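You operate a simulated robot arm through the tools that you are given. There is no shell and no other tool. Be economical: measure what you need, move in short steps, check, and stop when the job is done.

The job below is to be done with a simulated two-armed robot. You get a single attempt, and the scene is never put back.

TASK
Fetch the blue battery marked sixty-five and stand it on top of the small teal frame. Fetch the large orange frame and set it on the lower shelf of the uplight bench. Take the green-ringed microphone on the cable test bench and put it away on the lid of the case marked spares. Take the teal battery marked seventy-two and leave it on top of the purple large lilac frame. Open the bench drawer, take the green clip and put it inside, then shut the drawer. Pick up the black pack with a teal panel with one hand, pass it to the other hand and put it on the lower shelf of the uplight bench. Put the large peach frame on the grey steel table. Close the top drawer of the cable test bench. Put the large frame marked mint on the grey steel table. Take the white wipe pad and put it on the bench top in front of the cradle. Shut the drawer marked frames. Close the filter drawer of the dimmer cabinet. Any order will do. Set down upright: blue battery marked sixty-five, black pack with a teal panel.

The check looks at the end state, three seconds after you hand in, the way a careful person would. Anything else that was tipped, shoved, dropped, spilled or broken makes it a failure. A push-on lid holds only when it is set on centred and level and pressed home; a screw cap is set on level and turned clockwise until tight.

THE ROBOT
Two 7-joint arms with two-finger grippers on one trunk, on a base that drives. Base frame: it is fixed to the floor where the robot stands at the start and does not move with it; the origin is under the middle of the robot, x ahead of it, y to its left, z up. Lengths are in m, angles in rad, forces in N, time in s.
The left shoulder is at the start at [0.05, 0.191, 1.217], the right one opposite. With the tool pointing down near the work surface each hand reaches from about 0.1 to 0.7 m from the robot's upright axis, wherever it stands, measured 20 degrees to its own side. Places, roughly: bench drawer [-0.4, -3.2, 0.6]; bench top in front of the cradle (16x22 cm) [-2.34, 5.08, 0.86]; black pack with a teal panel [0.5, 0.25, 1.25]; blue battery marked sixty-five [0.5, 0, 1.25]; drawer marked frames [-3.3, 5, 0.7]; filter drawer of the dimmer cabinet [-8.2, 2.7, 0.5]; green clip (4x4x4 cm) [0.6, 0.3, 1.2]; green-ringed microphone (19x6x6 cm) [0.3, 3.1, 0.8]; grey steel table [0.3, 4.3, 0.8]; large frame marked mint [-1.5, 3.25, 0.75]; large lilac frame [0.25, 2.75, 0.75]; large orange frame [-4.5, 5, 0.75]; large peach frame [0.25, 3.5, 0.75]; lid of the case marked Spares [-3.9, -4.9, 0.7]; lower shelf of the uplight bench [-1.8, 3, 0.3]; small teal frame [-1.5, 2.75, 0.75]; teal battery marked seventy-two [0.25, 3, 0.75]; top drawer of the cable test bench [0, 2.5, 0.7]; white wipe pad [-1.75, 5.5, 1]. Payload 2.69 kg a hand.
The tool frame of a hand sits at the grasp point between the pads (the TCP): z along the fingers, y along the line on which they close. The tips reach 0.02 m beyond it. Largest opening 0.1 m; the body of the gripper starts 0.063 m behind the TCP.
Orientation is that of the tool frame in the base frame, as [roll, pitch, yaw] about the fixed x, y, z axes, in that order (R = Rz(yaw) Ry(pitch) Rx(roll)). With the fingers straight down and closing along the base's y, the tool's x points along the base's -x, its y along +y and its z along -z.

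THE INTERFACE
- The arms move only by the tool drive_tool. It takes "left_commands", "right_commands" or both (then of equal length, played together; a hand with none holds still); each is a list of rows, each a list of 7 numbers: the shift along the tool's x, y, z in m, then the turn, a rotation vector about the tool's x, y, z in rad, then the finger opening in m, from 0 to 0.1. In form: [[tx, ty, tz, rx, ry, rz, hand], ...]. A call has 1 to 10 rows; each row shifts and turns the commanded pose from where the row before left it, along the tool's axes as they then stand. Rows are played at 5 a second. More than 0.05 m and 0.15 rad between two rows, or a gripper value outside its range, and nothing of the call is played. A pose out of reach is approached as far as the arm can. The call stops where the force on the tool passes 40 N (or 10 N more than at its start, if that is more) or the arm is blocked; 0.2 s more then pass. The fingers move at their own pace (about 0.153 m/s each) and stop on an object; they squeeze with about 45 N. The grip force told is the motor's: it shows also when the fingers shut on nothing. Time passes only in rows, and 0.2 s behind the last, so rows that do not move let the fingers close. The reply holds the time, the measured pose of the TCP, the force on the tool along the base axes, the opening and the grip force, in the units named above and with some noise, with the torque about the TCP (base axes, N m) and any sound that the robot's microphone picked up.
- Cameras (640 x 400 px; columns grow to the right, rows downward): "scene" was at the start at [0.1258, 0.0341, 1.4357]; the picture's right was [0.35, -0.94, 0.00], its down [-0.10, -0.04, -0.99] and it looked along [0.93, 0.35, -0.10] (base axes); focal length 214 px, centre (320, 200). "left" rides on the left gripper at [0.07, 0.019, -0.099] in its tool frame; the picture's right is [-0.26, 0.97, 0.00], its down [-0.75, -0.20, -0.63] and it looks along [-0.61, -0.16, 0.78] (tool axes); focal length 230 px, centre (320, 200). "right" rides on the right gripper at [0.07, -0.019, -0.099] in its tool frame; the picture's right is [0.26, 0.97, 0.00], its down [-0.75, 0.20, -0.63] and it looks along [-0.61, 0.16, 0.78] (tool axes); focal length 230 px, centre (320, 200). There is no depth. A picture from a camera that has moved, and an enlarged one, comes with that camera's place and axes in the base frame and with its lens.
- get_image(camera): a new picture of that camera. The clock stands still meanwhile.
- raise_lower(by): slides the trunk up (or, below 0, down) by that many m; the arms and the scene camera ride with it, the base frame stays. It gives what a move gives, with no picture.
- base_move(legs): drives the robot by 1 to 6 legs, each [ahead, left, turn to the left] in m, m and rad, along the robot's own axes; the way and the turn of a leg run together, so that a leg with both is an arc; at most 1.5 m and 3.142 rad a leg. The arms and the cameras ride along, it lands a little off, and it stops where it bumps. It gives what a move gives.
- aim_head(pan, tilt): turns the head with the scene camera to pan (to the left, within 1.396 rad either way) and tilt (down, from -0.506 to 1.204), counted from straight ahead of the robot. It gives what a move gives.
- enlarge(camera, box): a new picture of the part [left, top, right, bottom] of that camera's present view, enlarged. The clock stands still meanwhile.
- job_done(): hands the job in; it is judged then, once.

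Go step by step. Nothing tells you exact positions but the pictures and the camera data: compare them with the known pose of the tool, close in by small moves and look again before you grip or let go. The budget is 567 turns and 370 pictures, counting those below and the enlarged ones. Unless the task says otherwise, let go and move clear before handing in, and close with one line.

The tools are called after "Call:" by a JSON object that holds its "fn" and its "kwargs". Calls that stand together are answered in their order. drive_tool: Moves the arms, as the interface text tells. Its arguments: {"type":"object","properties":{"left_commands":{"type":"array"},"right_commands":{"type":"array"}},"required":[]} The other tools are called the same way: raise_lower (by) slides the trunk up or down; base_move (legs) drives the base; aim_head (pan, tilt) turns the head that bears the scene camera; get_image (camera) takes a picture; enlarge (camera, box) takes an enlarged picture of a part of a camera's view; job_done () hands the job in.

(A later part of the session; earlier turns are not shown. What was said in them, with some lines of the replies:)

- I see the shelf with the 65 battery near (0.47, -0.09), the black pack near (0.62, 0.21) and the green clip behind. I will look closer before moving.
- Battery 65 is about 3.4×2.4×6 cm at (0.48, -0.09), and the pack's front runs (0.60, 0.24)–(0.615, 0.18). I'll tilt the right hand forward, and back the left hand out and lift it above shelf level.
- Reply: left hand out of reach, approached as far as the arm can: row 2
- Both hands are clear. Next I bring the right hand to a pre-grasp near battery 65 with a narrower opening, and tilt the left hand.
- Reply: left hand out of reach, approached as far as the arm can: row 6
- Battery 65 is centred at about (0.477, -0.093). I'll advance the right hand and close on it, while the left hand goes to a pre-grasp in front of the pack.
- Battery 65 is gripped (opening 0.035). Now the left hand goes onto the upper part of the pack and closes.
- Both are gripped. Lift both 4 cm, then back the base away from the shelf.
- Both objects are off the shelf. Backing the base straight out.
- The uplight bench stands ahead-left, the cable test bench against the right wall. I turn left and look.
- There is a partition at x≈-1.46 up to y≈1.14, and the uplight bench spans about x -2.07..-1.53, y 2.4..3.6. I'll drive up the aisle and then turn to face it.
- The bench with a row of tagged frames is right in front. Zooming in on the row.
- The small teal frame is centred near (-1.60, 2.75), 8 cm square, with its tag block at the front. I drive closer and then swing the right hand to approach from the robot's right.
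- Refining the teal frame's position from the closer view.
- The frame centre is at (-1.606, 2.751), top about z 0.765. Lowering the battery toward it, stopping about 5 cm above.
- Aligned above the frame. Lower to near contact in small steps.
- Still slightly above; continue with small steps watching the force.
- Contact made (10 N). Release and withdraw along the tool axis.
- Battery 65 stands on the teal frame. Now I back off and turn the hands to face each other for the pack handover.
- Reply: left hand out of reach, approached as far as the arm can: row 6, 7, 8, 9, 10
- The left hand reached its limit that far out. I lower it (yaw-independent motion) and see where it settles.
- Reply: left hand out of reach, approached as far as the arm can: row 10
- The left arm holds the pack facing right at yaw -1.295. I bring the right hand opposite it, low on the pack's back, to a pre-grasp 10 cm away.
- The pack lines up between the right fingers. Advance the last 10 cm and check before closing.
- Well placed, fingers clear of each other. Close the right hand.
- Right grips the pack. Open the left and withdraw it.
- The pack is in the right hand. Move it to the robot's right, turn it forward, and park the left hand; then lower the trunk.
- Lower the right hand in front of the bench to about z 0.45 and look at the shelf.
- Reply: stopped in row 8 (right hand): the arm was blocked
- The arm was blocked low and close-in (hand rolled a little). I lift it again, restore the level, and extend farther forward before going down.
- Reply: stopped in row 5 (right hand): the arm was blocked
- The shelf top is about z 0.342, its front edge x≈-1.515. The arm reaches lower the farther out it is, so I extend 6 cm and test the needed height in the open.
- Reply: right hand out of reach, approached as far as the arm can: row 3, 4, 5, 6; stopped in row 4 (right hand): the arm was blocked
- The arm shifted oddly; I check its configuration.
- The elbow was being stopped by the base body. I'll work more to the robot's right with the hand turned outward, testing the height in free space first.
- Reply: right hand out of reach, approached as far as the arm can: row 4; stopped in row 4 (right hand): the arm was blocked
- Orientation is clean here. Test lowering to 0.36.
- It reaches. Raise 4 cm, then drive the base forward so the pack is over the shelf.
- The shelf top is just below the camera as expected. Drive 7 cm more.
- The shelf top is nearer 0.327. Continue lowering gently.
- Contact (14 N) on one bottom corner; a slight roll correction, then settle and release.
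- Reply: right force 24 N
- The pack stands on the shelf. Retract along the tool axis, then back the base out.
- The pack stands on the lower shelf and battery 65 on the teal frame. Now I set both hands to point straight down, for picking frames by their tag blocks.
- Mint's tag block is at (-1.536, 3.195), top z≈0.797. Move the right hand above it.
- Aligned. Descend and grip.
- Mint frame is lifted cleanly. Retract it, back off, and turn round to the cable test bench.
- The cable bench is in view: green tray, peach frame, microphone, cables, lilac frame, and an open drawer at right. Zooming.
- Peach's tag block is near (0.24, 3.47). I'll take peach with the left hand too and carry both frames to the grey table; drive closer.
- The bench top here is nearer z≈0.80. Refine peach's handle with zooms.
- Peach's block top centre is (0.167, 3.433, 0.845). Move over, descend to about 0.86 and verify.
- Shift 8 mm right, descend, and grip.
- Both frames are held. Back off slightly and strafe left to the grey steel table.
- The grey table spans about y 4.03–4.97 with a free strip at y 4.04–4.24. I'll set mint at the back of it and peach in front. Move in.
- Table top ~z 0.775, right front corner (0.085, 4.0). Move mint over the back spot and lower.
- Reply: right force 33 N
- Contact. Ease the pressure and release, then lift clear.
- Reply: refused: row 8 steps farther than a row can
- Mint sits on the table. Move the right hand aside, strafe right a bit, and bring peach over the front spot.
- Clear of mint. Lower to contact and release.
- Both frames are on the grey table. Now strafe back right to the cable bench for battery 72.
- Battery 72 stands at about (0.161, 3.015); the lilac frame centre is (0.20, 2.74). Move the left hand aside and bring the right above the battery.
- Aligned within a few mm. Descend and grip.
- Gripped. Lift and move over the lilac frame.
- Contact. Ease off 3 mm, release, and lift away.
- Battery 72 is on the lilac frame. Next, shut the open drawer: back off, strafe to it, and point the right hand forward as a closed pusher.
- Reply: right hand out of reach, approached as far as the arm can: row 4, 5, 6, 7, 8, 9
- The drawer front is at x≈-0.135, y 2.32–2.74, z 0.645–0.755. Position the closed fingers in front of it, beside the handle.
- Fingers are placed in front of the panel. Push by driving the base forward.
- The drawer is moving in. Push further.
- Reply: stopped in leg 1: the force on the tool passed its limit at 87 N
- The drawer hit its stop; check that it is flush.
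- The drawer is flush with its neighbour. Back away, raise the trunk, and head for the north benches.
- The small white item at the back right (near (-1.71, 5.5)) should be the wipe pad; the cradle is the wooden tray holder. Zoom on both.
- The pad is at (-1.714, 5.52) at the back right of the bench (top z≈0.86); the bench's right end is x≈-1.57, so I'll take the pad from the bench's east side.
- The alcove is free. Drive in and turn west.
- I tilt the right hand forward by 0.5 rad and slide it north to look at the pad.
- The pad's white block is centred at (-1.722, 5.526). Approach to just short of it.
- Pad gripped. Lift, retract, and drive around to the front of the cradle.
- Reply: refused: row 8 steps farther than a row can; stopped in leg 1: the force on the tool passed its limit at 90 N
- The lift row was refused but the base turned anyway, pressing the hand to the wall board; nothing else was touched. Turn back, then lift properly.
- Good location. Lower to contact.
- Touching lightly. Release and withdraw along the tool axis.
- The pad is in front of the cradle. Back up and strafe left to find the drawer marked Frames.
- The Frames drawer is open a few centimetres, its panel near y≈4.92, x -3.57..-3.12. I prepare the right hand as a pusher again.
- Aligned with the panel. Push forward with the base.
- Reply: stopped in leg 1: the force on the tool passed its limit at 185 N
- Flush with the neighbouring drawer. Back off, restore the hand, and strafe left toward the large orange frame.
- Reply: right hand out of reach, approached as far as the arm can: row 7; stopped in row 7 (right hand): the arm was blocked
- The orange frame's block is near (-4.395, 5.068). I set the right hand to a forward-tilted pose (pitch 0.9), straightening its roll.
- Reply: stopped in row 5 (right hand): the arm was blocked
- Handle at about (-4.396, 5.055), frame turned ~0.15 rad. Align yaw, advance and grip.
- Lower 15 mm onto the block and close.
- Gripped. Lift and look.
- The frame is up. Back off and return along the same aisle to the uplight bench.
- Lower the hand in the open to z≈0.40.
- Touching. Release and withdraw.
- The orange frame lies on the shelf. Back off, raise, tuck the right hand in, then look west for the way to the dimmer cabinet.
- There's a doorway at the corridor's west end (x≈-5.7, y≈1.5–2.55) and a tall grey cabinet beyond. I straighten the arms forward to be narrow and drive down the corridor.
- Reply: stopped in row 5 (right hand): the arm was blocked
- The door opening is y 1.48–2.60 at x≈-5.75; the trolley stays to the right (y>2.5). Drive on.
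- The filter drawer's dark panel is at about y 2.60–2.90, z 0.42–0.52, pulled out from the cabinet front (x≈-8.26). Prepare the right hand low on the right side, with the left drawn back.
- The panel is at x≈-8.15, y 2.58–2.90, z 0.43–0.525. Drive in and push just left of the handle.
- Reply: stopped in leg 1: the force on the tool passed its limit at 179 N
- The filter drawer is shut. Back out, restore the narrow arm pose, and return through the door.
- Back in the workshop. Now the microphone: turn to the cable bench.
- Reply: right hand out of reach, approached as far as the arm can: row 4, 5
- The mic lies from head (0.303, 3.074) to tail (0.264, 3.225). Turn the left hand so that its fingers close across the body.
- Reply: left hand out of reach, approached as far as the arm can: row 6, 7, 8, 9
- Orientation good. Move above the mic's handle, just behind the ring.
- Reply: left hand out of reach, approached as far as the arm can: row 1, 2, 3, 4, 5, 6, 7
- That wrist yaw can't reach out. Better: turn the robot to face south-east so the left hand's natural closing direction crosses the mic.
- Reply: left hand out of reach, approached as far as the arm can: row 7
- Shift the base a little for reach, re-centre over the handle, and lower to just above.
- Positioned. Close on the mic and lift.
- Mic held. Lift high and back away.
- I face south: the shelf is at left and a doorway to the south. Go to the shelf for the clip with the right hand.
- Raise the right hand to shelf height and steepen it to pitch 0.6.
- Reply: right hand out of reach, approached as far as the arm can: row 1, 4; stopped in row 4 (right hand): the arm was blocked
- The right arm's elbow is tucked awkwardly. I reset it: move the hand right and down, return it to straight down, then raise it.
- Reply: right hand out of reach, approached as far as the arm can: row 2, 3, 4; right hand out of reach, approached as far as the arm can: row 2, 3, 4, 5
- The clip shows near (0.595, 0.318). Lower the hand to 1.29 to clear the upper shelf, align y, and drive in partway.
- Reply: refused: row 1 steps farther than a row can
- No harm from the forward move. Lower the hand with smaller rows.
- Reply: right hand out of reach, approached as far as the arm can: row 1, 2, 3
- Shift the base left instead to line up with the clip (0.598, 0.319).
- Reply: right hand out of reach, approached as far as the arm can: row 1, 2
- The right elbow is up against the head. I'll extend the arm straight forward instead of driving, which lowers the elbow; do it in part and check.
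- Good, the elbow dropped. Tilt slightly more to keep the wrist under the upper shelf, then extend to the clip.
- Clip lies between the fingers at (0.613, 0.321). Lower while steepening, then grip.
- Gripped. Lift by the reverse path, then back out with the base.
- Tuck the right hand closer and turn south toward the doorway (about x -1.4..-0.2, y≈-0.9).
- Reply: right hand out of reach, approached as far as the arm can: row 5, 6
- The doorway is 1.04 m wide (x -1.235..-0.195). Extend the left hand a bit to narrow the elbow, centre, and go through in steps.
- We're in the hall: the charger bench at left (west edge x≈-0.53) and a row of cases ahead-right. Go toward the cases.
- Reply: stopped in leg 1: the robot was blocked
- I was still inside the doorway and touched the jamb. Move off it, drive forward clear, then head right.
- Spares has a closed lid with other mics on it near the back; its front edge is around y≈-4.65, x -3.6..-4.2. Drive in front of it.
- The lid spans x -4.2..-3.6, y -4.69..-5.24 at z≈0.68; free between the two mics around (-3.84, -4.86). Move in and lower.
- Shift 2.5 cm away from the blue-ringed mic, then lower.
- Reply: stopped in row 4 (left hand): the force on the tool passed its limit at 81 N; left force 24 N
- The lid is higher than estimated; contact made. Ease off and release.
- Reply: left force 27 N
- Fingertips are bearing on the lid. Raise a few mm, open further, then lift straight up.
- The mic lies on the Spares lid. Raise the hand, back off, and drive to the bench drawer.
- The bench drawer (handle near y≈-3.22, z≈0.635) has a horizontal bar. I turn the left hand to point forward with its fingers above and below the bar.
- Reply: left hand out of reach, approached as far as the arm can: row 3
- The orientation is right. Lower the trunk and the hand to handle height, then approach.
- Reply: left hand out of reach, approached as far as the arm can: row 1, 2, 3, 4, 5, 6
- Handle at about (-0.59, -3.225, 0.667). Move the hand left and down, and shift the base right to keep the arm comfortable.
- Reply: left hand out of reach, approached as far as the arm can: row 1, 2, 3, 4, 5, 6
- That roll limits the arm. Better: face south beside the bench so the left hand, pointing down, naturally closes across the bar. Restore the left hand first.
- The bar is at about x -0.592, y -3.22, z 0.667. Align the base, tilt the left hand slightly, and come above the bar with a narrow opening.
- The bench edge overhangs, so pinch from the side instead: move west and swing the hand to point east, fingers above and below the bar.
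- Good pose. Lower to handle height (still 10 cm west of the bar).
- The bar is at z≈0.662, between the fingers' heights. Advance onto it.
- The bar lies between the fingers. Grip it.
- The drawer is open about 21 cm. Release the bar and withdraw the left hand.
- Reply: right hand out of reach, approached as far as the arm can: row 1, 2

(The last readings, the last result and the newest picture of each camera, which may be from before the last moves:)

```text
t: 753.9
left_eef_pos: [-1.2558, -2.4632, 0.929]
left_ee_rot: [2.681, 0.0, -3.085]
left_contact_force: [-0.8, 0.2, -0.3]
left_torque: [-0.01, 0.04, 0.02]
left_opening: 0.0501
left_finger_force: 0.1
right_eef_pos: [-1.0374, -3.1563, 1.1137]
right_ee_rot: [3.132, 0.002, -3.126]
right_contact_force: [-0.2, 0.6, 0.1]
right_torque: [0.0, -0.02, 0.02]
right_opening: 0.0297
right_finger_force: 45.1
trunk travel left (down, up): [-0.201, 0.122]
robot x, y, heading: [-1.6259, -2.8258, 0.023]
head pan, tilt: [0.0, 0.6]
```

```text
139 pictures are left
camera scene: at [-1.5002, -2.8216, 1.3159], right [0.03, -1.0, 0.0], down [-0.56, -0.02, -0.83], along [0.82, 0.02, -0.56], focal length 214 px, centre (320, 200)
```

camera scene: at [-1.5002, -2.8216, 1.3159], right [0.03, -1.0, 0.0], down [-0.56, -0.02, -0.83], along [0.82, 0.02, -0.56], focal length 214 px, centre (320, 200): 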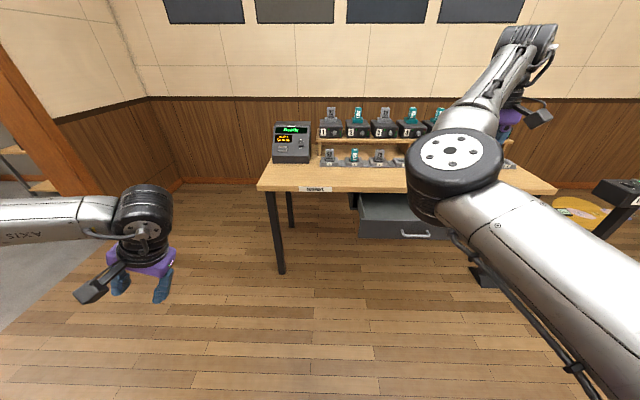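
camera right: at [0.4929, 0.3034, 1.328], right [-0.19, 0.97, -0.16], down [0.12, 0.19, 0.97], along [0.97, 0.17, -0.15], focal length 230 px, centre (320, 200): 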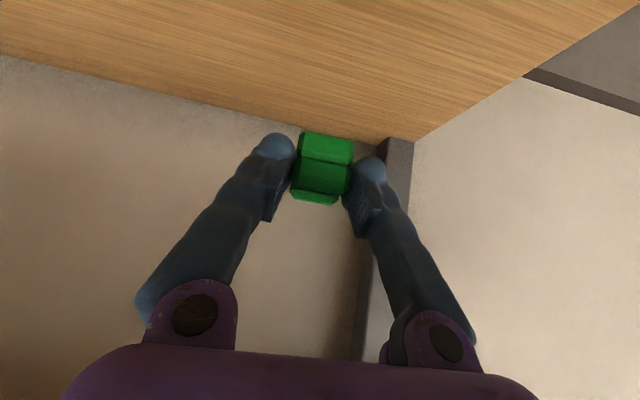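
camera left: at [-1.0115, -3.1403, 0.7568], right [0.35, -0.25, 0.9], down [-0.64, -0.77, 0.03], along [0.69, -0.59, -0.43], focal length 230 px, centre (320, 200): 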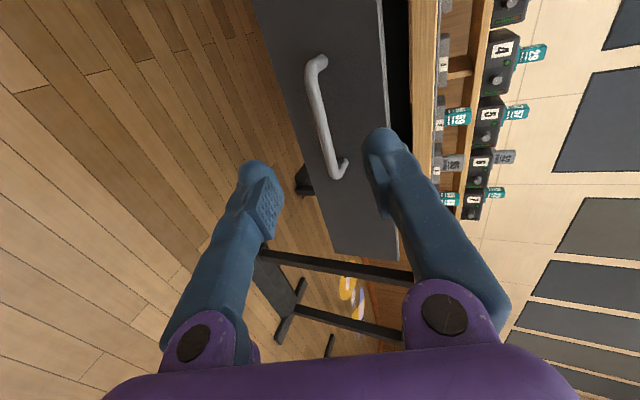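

Drive forward so the clip is above the open drawer, then lower the trunk.

Call:
{"fn": "base_move", "kwargs": {"legs": [[0.39, 0, -0.023]]}}

Call:
{"fn": "raise_lower", "kwargs": {"by": -0.15}}

Call:
{"fn": "get_image", "kwargs": {"camera": "right"}}

Call:
{"fn": "get_image", "kwargs": {"camera": "scene"}}

```text
t: 756.3
left_eef_pos: [-0.8635, -2.4688, 0.9295]
left_ee_rot: [2.681, 0.0, -3.113]
left_contact_force: [0.4, -0.4, 0.7]
left_torque: [-0.02, 0.03, -0.01]
left_opening: 0.0502
left_finger_force: 0.1
right_eef_pos: [-0.6662, -3.1691, 1.114]
right_ee_rot: [3.13, 0.002, 3.131]
right_contact_force: [1.2, 0.3, -0.9]
right_torque: [0.01, 0.0, 0.01]
right_opening: 0.0302
right_finger_force: 45.0
trunk travel left (down, up): [-0.201, 0.122]
robot x, y, heading: [-1.2469, -2.8228, -0.004]
head pan, tilt: [0.0, 0.6]
```

```text
t: 758.1
left_eef_pos: [-0.865, -2.4684, 0.7797]
left_ee_rot: [2.68, -0.001, -3.115]
left_contact_force: [-0.9, 0.2, 0.5]
left_torque: [-0.01, -0.01, 0.0]
left_opening: 0.05
left_finger_force: 0.0
right_eef_pos: [-0.6654, -3.1684, 0.9633]
right_ee_rot: [3.128, 0.001, 3.13]
right_contact_force: [-0.3, 0.5, -0.3]
right_torque: [0.02, 0.01, 0.02]
right_opening: 0.0297
right_finger_force: 45.0
trunk travel left (down, up): [-0.051, 0.272]
robot x, y, heading: [-1.2475, -2.8239, -0.009]
head pan, tilt: [0.0, 0.6]
```

```text
138 pictures are left
camera right: at [-0.7364, -3.1891, 1.0647], right [-0.25, 0.97, 0.01], down [0.75, 0.18, 0.63], along [0.61, 0.16, -0.77], focal length 230 px, centre (320, 200)
```

right: 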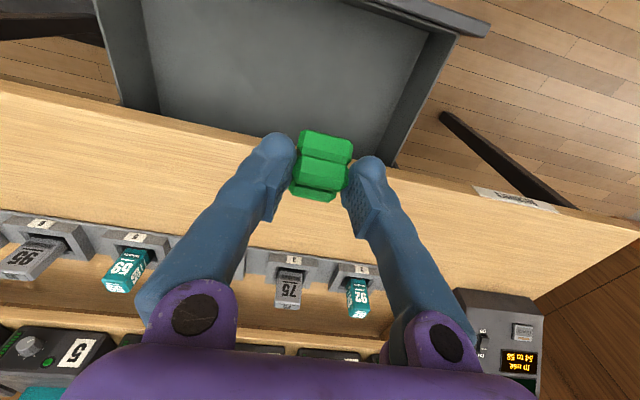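

```text
137 pictures are left
camera scene: at [-1.1192, -2.8209, 1.166], right [0.0, -1.0, 0.0], down [-0.56, 0.0, -0.83], along [0.83, 0.0, -0.56], focal length 214 px, centre (320, 200)
```

scene: 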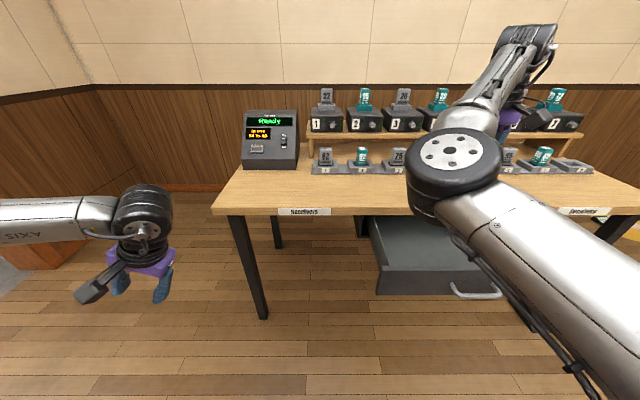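

The clip is over the drawer interior. Lower it inside.

Call:
{"fn": "drive_tool", "kwargs": {"right_commands": [[0, 0, 0.045, 0, 0, 0, 0.02], [0, 0, 0.045, 0, 0, 0, 0.02], [0, 0, 0.045, 0, 0, 0, 0.02], [0, 0, 0.045, 0, 0, 0, 0.02], [0, 0, 0.045, 0, 0, 0, 0.02], [0, 0, 0.03, 0, 0, 0, 0.02], [0, 0, 0, 0, 0, 0, 0.02]]}}

Call:
{"fn": "get_image", "kwargs": {"camera": "right"}}

```text
t: 759.7
left_eef_pos: [-0.8649, -2.4691, 0.7799]
left_ee_rot: [2.682, -0.001, -3.115]
left_contact_force: [-0.1, 0.8, 1.0]
left_torque: [0.01, -0.01, -0.02]
left_opening: 0.0502
left_finger_force: 0.1
right_eef_pos: [-0.6658, -3.1664, 0.709]
right_ee_rot: [3.132, 0.002, 3.133]
right_contact_force: [0.5, -0.3, 0.0]
right_torque: [-0.04, -0.05, 0.01]
right_opening: 0.0298
right_finger_force: 45.6
trunk travel left (down, up): [-0.051, 0.272]
robot x, y, heading: [-1.247, -2.8232, -0.005]
head pan, tilt: [0.0, 0.6]
```

```text
136 pictures are left
camera right: at [-0.7364, -3.1868, 0.8091], right [-0.25, 0.97, 0.01], down [0.75, 0.18, 0.63], along [0.61, 0.16, -0.77], focal length 230 px, centre (320, 200)
```

right: 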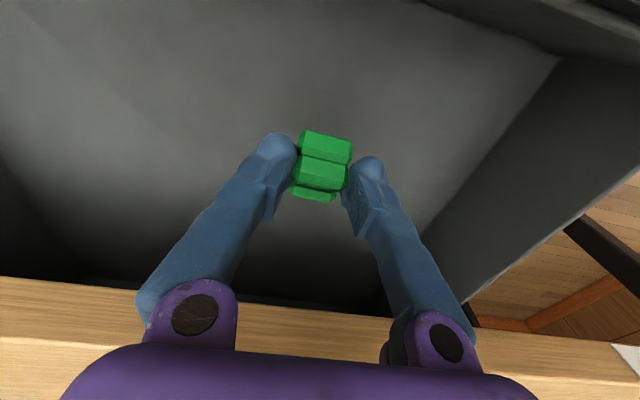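

Call:
{"fn": "drive_tool", "kwargs": {"right_commands": [[0, 0, 0.012, 0, 0, 0, 0.02], [0, 0, 0.012, 0, 0, 0, 0.02], [0, 0, 0.008, 0, 0, 0, 0.02], [0, 0, 0.008, 0, 0, 0, 0.02], [0, 0, 0, 0, 0, 0, 0.02]]}}

Call:
{"fn": "get_image", "kwargs": {"camera": "right"}}

```text
t: 760.9
left_eef_pos: [-0.8649, -2.4683, 0.7801]
left_ee_rot: [2.68, 0.0, -3.115]
left_contact_force: [-0.1, -1.0, -1.0]
left_torque: [0.0, 0.01, 0.03]
left_opening: 0.0499
left_finger_force: 0.1
right_eef_pos: [-0.6654, -3.1628, 0.6692]
right_ee_rot: [3.131, 0.002, 3.13]
right_contact_force: [0.4, 0.5, 0.5]
right_torque: [0.04, -0.03, 0.02]
right_opening: 0.0299
right_finger_force: 45.3
trunk travel left (down, up): [-0.051, 0.272]
robot x, y, heading: [-1.248, -2.8231, -0.004]
head pan, tilt: [0.0, 0.6]
```

```text
135 pictures are left
camera right: at [-0.7362, -3.1841, 0.7698], right [-0.25, 0.97, 0.01], down [0.75, 0.18, 0.63], along [0.61, 0.16, -0.77], focal length 230 px, centre (320, 200)
```

right: 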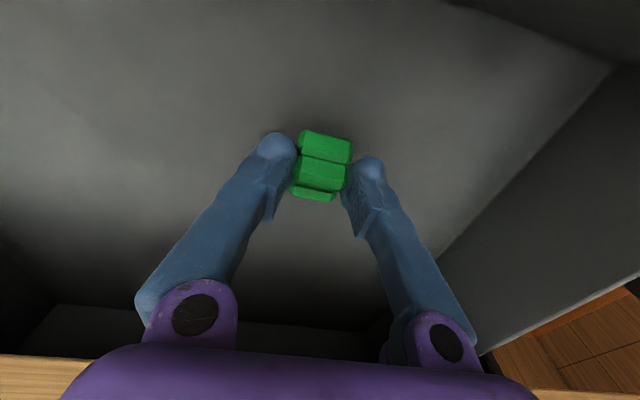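

Call:
{"fn": "drive_tool", "kwargs": {"right_commands": [[0, 0, 0.006, 0, 0, 0, 0.02], [0, 0, 0.006, 0, 0, 0, 0.02], [0, 0, 0.006, 0, 0, 0, 0.02], [0, 0, 0.006, 0, 0, 0, 0.02], [0, 0, 0, 0, 0, 0, 0.02]]}}

```text
t: 761.6
left_eef_pos: [-0.8654, -2.4675, 0.7803]
left_ee_rot: [2.683, 0.002, -3.113]
left_contact_force: [-0.2, 0.5, -0.8]
left_torque: [0.03, 0.0, 0.0]
left_opening: 0.0499
left_finger_force: 0.1
right_eef_pos: [-0.6606, -3.1633, 0.6642]
right_ee_rot: [3.135, 0.026, 3.132]
right_contact_force: [0.8, 1.6, 18.5]
right_torque: [0.01, -0.23, 0.06]
right_opening: 0.03
right_finger_force: 45.4
trunk travel left (down, up): [-0.051, 0.272]
robot x, y, heading: [-1.248, -2.8237, -0.003]
head pan, tilt: [0.0, 0.6]
stopped in row 3 (right hand): the force on the tool passed its limit at 45 N (the readings are from after the stop); the commanded pose is now the measured one
```

Contact with the drawer floor. Release and lift out.

Call:
{"fn": "drive_tool", "kwargs": {"right_commands": [[0, 0, -0.003, 0, 0, 0, 0.02], [0, 0, 0, 0, 0, 0, 0.045], [0, 0, 0, 0, 0, 0, 0.06], [0, 0, -0.03, 0, 0, 0, 0.06], [0, 0, -0.045, 0, 0, 0, 0.06], [0, 0, -0.045, 0, 0, 0, 0.06], [0, 0, -0.045, 0, 0, 0, 0.06], [0, 0, -0.045, 0, 0, 0, 0.06]]}}

Call:
{"fn": "get_image", "kwargs": {"camera": "right"}}

```text
t: 763.5
left_eef_pos: [-0.8649, -2.4683, 0.7784]
left_ee_rot: [2.68, -0.003, -3.115]
left_contact_force: [0.4, 0.1, -0.2]
left_torque: [0.02, -0.04, -0.01]
left_opening: 0.0502
left_finger_force: 0.1
right_eef_pos: [-0.6665, -3.1632, 0.8734]
right_ee_rot: [3.132, 0.015, 3.133]
right_contact_force: [0.1, -0.8, -0.1]
right_torque: [0.03, 0.0, 0.01]
right_opening: 0.0602
right_finger_force: 0.0
trunk travel left (down, up): [-0.051, 0.272]
robot x, y, heading: [-1.2453, -2.8254, -0.002]
head pan, tilt: [0.0, 0.6]
```

```text
134 pictures are left
camera right: at [-0.7372, -3.1833, 0.9734], right [-0.25, 0.97, 0.0], down [0.74, 0.19, 0.64], along [0.62, 0.16, -0.77], focal length 230 px, centre (320, 200)
```

right: 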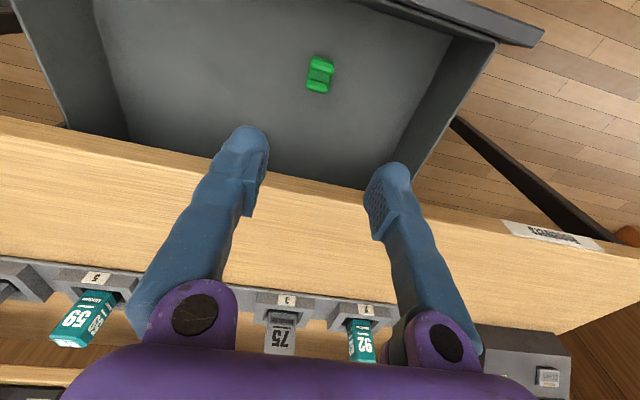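

The clip is in the drawer. Back off and set the right hand as a pusher to close it.

Call:
{"fn": "base_move", "kwargs": {"legs": [[-0.4, 0, 0]]}}

Call:
{"fn": "drive_tool", "kwargs": {"right_commands": [[0, 0, 0, 0, -0.14, 0, 0.0], [0, 0, 0, 0, -0.14, 0, 0.0], [0, 0, 0, 0, -0.14, 0, 0.0], [0, 0, 0, 0, -0.14, 0, 0.0], [0, 0, 0, 0, -0.14, 0, 0.0], [0, 0, 0, 0, -0.14, 0, 0.0], [0, 0, 0, 0, -0.14, 0, 0.0], [0, 0, 0, 0, -0.14, 0, 0.0], [0, 0, 0, 0, -0.14, 0, 0.0], [0, 0, 0, 0, -0.14, 0, 0.0]]}}

Call:
{"fn": "get_image", "kwargs": {"camera": "scene"}}

```text
t: 766.0
left_eef_pos: [-1.2664, -2.4666, 0.7797]
left_ee_rot: [2.681, 0.0, -3.106]
left_contact_force: [0.4, 0.0, 0.1]
left_torque: [0.0, 0.02, -0.01]
left_opening: 0.05
left_finger_force: 0.0
right_eef_pos: [-1.0618, -3.159, 0.8737]
right_ee_rot: [3.133, 0.016, 3.139]
right_contact_force: [-0.1, 0.1, 0.5]
right_torque: [0.02, 0.0, 0.0]
right_opening: 0.0599
right_finger_force: 0.1
trunk travel left (down, up): [-0.051, 0.272]
robot x, y, heading: [-1.6474, -2.8208, -0.001]
head pan, tilt: [0.0, 0.6]
```

```text
t: 767.9
left_eef_pos: [-1.2683, -2.4662, 0.7802]
left_ee_rot: [2.677, 0.002, -3.106]
left_contact_force: [0.9, 0.1, -0.3]
left_torque: [-0.01, 0.03, 0.02]
left_opening: 0.05
left_finger_force: 0.2
right_eef_pos: [-1.048, -3.1554, 0.9814]
right_ee_rot: [3.016, 1.405, 3.027]
right_contact_force: [-1.0, 0.2, 1.0]
right_torque: [0.06, -0.01, 0.0]
right_opening: 0.0002
right_finger_force: 30.0
trunk travel left (down, up): [-0.051, 0.272]
robot x, y, heading: [-1.6482, -2.8236, 0.007]
head pan, tilt: [0.0, 0.6]
stopped in row 9 (right hand): the arm was blocked; the commanded pose is now the measured one
```

```text
133 pictures are left
camera scene: at [-1.5192, -2.8204, 1.1659], right [0.01, -1.0, 0.0], down [-0.56, 0.0, -0.83], along [0.83, 0.01, -0.56], focal length 214 px, centre (320, 200)
```

scene: 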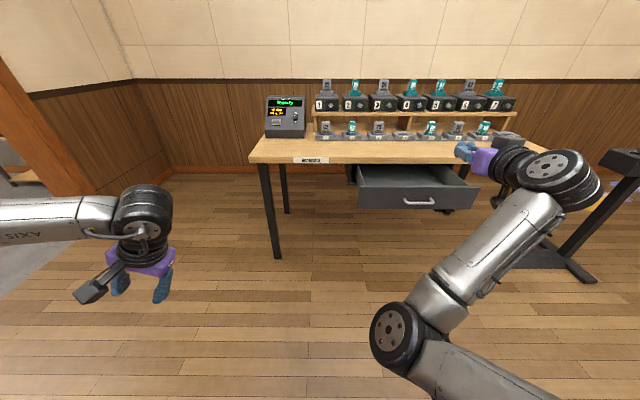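

Call:
{"fn": "drive_tool", "kwargs": {"right_commands": [[0.0443, 0, 0.0077, 0, 0, 0, 0.0], [0.0443, 0, 0.0077, 0, 0, 0, 0.0], [0.0443, 0, 0.0077, 0, 0, 0, 0.0], [0.0443, 0, 0.0077, 0, 0, 0, 0.0], [0.0443, 0, 0.0077, 0, 0, 0, 0.0], [0.0443, 0, 0.0077, 0, 0, 0, 0.0], [0.0443, 0, 0.0077, 0, 0, 0, 0.0], [0.02, 0, 0.0035, 0, 0, 0, 0.0]]}}

Call:
{"fn": "get_image", "kwargs": {"camera": "scene"}}

```text
t: 768.4
left_eef_pos: [-1.2676, -2.4666, 0.7786]
left_ee_rot: [2.68, 0.0, -3.105]
left_contact_force: [0.3, 1.4, 0.3]
left_torque: [0.03, 0.0, -0.02]
left_opening: 0.05
left_finger_force: 0.0
right_eef_pos: [-1.0452, -3.15, 1.0421]
right_ee_rot: [0.485, 1.502, 0.506]
right_contact_force: [-0.3, 0.6, -0.4]
right_torque: [0.01, 0.03, -0.03]
right_opening: 0.0
right_finger_force: 29.6
trunk travel left (down, up): [-0.051, 0.272]
robot x, y, heading: [-1.647, -2.8251, 0.01]
head pan, tilt: [0.0, 0.6]
stopped in row 2 (right hand): the arm was blocked; the commanded pose is now the measured one
```

```text
132 pictures are left
camera scene: at [-1.5191, -2.8204, 1.166], right [0.01, -1.0, 0.0], down [-0.56, 0.0, -0.83], along [0.82, 0.01, -0.56], focal length 214 px, centre (320, 200)
```

scene: 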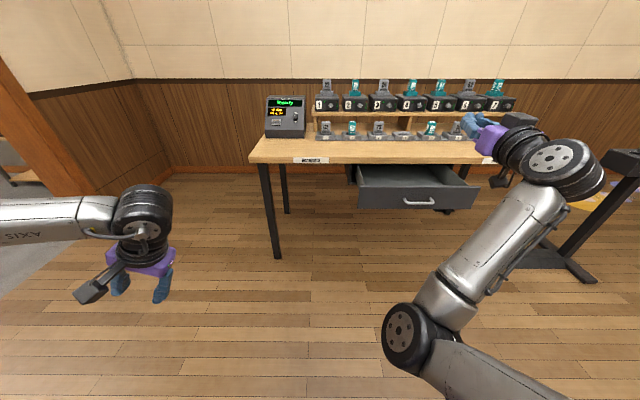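

The right arm jammed in a bad pose; I'll use the left hand (tilted 0.6, closed) to push instead, and bring the right back down in pitch.

Call:
{"fn": "drive_tool", "kwargs": {"left_commands": [[0, 0, 0, 0.115, 0, 0, 0.0], [0, 0, 0, 0.115, 0, 0, 0.0], [0, 0, 0, 0.115, 0, 0, 0.0], [0, 0, 0, 0.115, 0, 0, 0.0], [0, 0, 0, 0, -0.15, 0, 0.0], [0, 0, 0, 0, -0.15, 0, 0.0], [0, 0, 0, 0, -0.15, 0, 0.0], [0, 0, 0, 0, -0.15, 0, 0.0], [0, 0, 0, 0, 0, 0, 0.0]]}}

Call:
{"fn": "drive_tool", "kwargs": {"right_commands": [[0, 0, 0, 0, 0.14, 0, 0.0], [0, 0, 0, 0, 0.14, 0, 0.0], [0, 0, 0, 0, 0.14, 0, 0.0], [0, 0, 0, 0, 0.14, 0, 0.0], [0, 0, 0, 0, 0.14, 0, 0.0], [0, 0, 0, 0, 0.14, 0, 0.0], [0, 0, 0, 0, 0.14, 0, 0.0], [0, 0, 0, 0, 0.14, 0, 0.0]]}}

Call:
{"fn": "get_image", "kwargs": {"camera": "scene"}}

```text
t: 770.4
left_eef_pos: [-1.2661, -2.4652, 0.7796]
left_ee_rot: [-3.141, 0.599, -3.105]
left_contact_force: [1.2, 0.2, 0.0]
left_torque: [0.03, -0.03, -0.02]
left_opening: 0.0001
left_finger_force: 30.0
right_eef_pos: [-1.0449, -3.149, 1.0402]
right_ee_rot: [0.491, 1.502, 0.511]
right_contact_force: [0.1, -0.3, 0.7]
right_torque: [-0.02, 0.0, 0.02]
right_opening: 0.0
right_finger_force: 30.0
trunk travel left (down, up): [-0.051, 0.272]
robot x, y, heading: [-1.6496, -2.8236, 0.006]
head pan, tilt: [0.0, 0.6]
```

```text
t: 772.2
left_eef_pos: [-1.2656, -2.4647, 0.7786]
left_ee_rot: [3.14, 0.599, -3.105]
left_contact_force: [-0.5, -0.4, 0.3]
left_torque: [0.01, 0.01, 0.0]
left_opening: 0.0
left_finger_force: 29.7
right_eef_pos: [-1.0449, -3.1485, 1.0404]
right_ee_rot: [3.104, 0.51, -3.137]
right_contact_force: [-0.6, -0.2, -0.4]
right_torque: [0.03, 0.02, -0.01]
right_opening: 0.0
right_finger_force: 29.7
trunk travel left (down, up): [-0.051, 0.272]
robot x, y, heading: [-1.6482, -2.8247, 0.01]
head pan, tilt: [0.0, 0.6]
```

```text
131 pictures are left
camera scene: at [-1.5192, -2.8203, 1.1659], right [0.01, -1.0, 0.0], down [-0.56, 0.0, -0.83], along [0.83, 0.01, -0.56], focal length 214 px, centre (320, 200)
```

scene: 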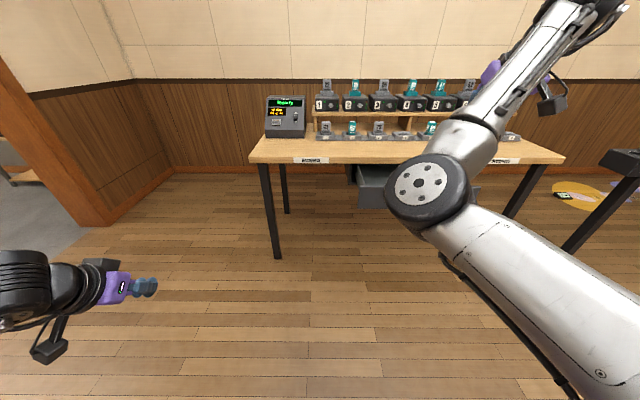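

Call:
{"fn": "drive_tool", "kwargs": {"left_commands": [[0.0252, 0, 0.0368, 0, 0, 0, 0.0], [0.0252, 0, 0.0368, 0, 0, 0, 0.0], [0.0252, 0, 0.0368, 0, 0, 0, 0.0], [0, 0, 0, 0, 0, 0, 0.0]], "right_commands": [[0.023, 0, -0.036, 0, 0, 0, 0.0], [0.023, 0, -0.036, 0, 0, 0, 0.0], [0.023, 0, -0.036, 0, 0, 0, 0.0], [0.023, 0, -0.036, 0, 0, 0, 0.0]]}}

Call:
{"fn": "base_move", "kwargs": {"legs": [[0, -0.61, -0.008], [0.2, 0, 0]]}}

Call:
{"fn": "get_image", "kwargs": {"camera": "scene"}}

```text
t: 773.2
left_eef_pos: [-1.2661, -2.4681, 0.6419]
left_ee_rot: [-3.141, 0.599, -3.104]
left_contact_force: [0.1, 0.3, -0.9]
left_torque: [-0.01, 0.02, -0.05]
left_opening: 0.0
left_finger_force: 29.6
right_eef_pos: [-1.1354, -3.2082, 1.1286]
right_ee_rot: [3.103, 0.513, -3.139]
right_contact_force: [0.6, -0.1, -0.1]
right_torque: [0.03, -0.01, -0.01]
right_opening: 0.0
right_finger_force: 29.3
right hand out of reach, approached as far as the arm can: row 1, 2, 3, 4
trunk travel left (down, up): [-0.051, 0.272]
robot x, y, heading: [-1.645, -2.8235, 0.008]
head pan, tilt: [0.0, 0.6]
```

```text
t: 780.1
left_eef_pos: [-1.0602, -3.0633, 0.6419]
left_ee_rot: [-3.142, 0.598, -3.108]
left_contact_force: [0.6, 1.4, -0.3]
left_torque: [0.0, 0.0, -0.01]
left_opening: 0.0001
left_finger_force: 28.8
right_eef_pos: [-0.9313, -3.802, 1.1284]
right_ee_rot: [3.103, 0.511, -3.139]
right_contact_force: [0.5, 0.2, 0.8]
right_torque: [-0.01, 0.0, 0.0]
right_opening: 0.0
right_finger_force: 30.0
trunk travel left (down, up): [-0.051, 0.272]
robot x, y, heading: [-1.4428, -3.4173, -0.003]
head pan, tilt: [0.0, 0.6]
```

```text
130 pictures are left
camera scene: at [-1.3134, -3.415, 1.1658], right [0.01, -1.0, 0.0], down [-0.57, 0.0, -0.82], along [0.82, 0.0, -0.57], focal length 214 px, centre (320, 200)
```

scene: 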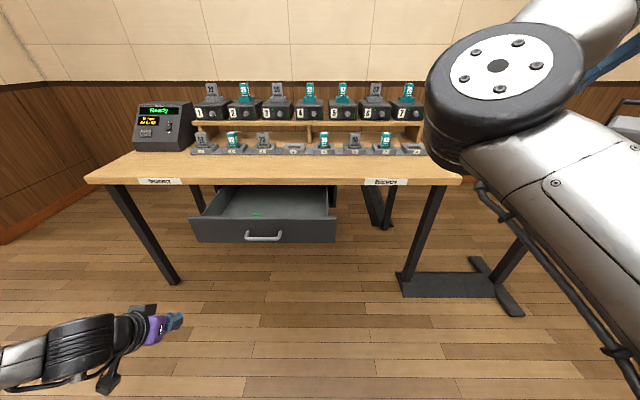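

Call:
{"fn": "base_move", "kwargs": {"legs": [[0.3, -0.035, 0]]}}

Call:
{"fn": "get_image", "kwargs": {"camera": "scene"}}

```text
t: 782.2
left_eef_pos: [-0.7592, -3.0985, 0.6417]
left_ee_rot: [3.14, 0.6, -3.109]
left_contact_force: [-0.2, 0.6, -0.5]
left_torque: [0.01, -0.03, -0.01]
left_opening: 0.0
left_finger_force: 29.7
right_eef_pos: [-0.6311, -3.838, 1.129]
right_ee_rot: [3.104, 0.514, -3.141]
right_contact_force: [1.1, -0.2, -1.5]
right_torque: [0.02, -0.01, 0.02]
right_opening: 0.0
right_finger_force: 29.8
trunk travel left (down, up): [-0.051, 0.272]
robot x, y, heading: [-1.14, -3.4554, 0.005]
head pan, tilt: [0.0, 0.6]
```

```text
129 pictures are left
camera scene: at [-1.0126, -3.4491, 1.1659], right [0.0, -1.0, 0.0], down [-0.57, 0.0, -0.82], along [0.82, 0.0, -0.57], focal length 214 px, centre (320, 200)
```

scene: 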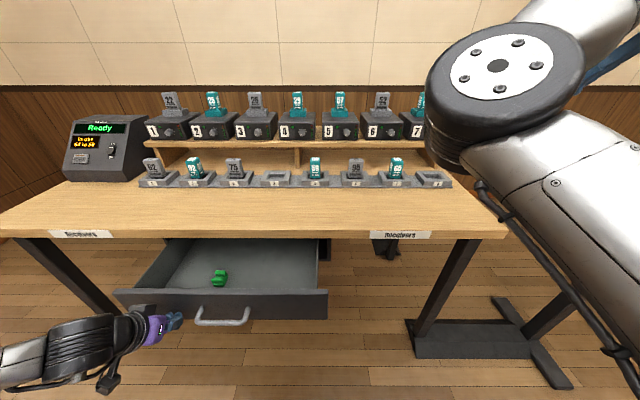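

Call:
{"fn": "base_move", "kwargs": {"legs": [[0.17, 0, 0]]}}

Call:
{"fn": "get_image", "kwargs": {"camera": "scene"}}

```text
t: 783.7
left_eef_pos: [-0.5904, -3.0986, 0.6418]
left_ee_rot: [3.141, 0.6, -3.109]
left_contact_force: [0.1, 1.5, -0.3]
left_torque: [0.0, 0.01, -0.02]
left_opening: 0.0
left_finger_force: 29.5
right_eef_pos: [-0.463, -3.8379, 1.1295]
right_ee_rot: [3.103, 0.512, 3.14]
right_contact_force: [0.7, 0.0, 0.2]
right_torque: [0.0, 0.03, 0.03]
right_opening: 0.0
right_finger_force: 29.2
trunk travel left (down, up): [-0.051, 0.272]
robot x, y, heading: [-0.9726, -3.4529, -0.002]
head pan, tilt: [0.0, 0.6]
```

```text
128 pictures are left
camera scene: at [-0.8446, -3.4488, 1.1658], right [0.0, -1.0, 0.0], down [-0.57, 0.0, -0.82], along [0.82, 0.0, -0.57], focal length 214 px, centre (320, 200)
```

scene: 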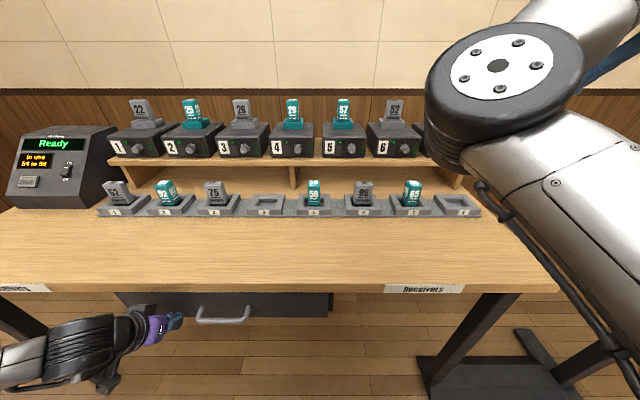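

Nearly closed; finish with the arm in small steps until the stop.

Call:
{"fn": "drive_tool", "kwargs": {"left_commands": [[-0.0083, 0, 0.0057, 0, 0, 0, 0.0], [-0.0083, 0, 0.0057, 0, 0, 0, 0.0], [-0.0083, 0, 0.0057, 0, 0, 0, 0.0], [-0.0041, 0, 0.0028, 0, 0, 0, 0.0], [0, 0, 0, 0, 0, 0, 0.0]]}}

Call:
{"fn": "get_image", "kwargs": {"camera": "scene"}}

```text
t: 784.4
left_eef_pos: [-0.5746, -3.0971, 0.6383]
left_ee_rot: [-3.139, 0.578, -3.106]
left_contact_force: [-11.4, 0.4, 4.6]
left_torque: [-0.06, -0.06, -0.08]
left_opening: 0.0
left_finger_force: 29.0
right_eef_pos: [-0.4641, -3.8361, 1.1291]
right_ee_rot: [3.103, 0.514, -3.141]
right_contact_force: [0.0, -0.8, 0.1]
right_torque: [0.03, 0.02, -0.03]
right_opening: 0.0
right_finger_force: 29.7
trunk travel left (down, up): [-0.051, 0.272]
robot x, y, heading: [-0.9746, -3.4525, 0.006]
head pan, tilt: [0.0, 0.6]
stopped in row 3 (left hand): the force on the tool passed its limit at 51 N (the readings are from after the stop); the commanded pose is now the measured one
```

```text
127 pictures are left
camera scene: at [-0.846, -3.4487, 1.166], right [0.0, -1.0, 0.0], down [-0.56, 0.0, -0.83], along [0.83, 0.0, -0.56], focal length 214 px, centre (320, 200)
```

scene: 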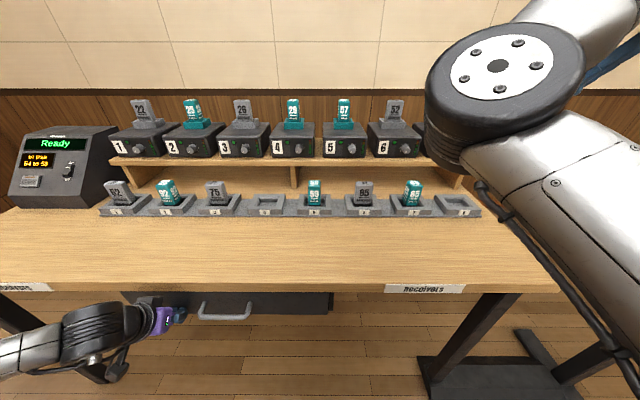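

The push met the stop. Back off and verify the drawer is flush.

Call:
{"fn": "base_move", "kwargs": {"legs": [[-0.6, 0, 0]]}}

Call:
{"fn": "enlarge", "kwargs": {"camera": "scene", "box": [180, 150, 400, 288]}}

```text
t: 787.8
left_eef_pos: [-1.1756, -3.0996, 0.6383]
left_ee_rot: [-3.141, 0.584, -3.099]
left_contact_force: [0.4, -0.2, 0.3]
left_torque: [0.04, -0.01, 0.01]
left_opening: 0.0
left_finger_force: 29.9
right_eef_pos: [-1.0595, -3.8387, 1.1292]
right_ee_rot: [3.104, 0.513, -3.134]
right_contact_force: [0.3, -0.5, 0.1]
right_torque: [0.01, 0.02, -0.01]
right_opening: 0.0
right_finger_force: 29.7
trunk travel left (down, up): [-0.051, 0.272]
robot x, y, heading: [-1.572, -3.4529, 0.015]
head pan, tilt: [0.0, 0.6]
```

```text
2.90 times, centred on (290, 219) of scene
camera zoom: at [-1.4448, -3.4524, 1.166], right [0.01, -1.0, 0.0], down [-0.56, -0.01, -0.83], along [0.83, 0.01, -0.56], focal length 622 px, centre (407, 145)
```

zoom: 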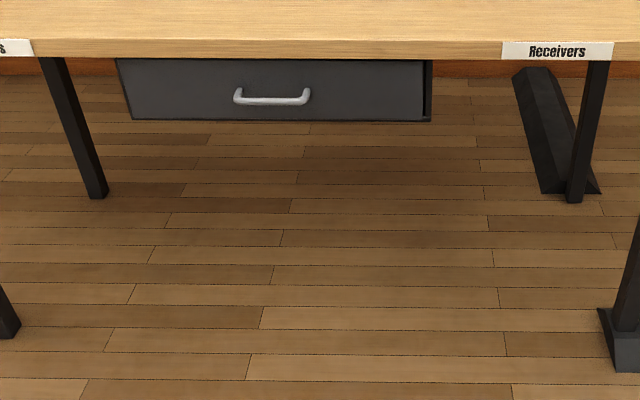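

All twelve jobs look done, the drawer is flush, and both hands are empty and clear. Handing in.

Call:
{"fn": "job_done", "kwargs": {}}

```text
The job is handed in.
```

I finished all twelve jobs and handed in with both hands empty and clear. I looked at each one as I finished it, but did not go round them all again at the end.
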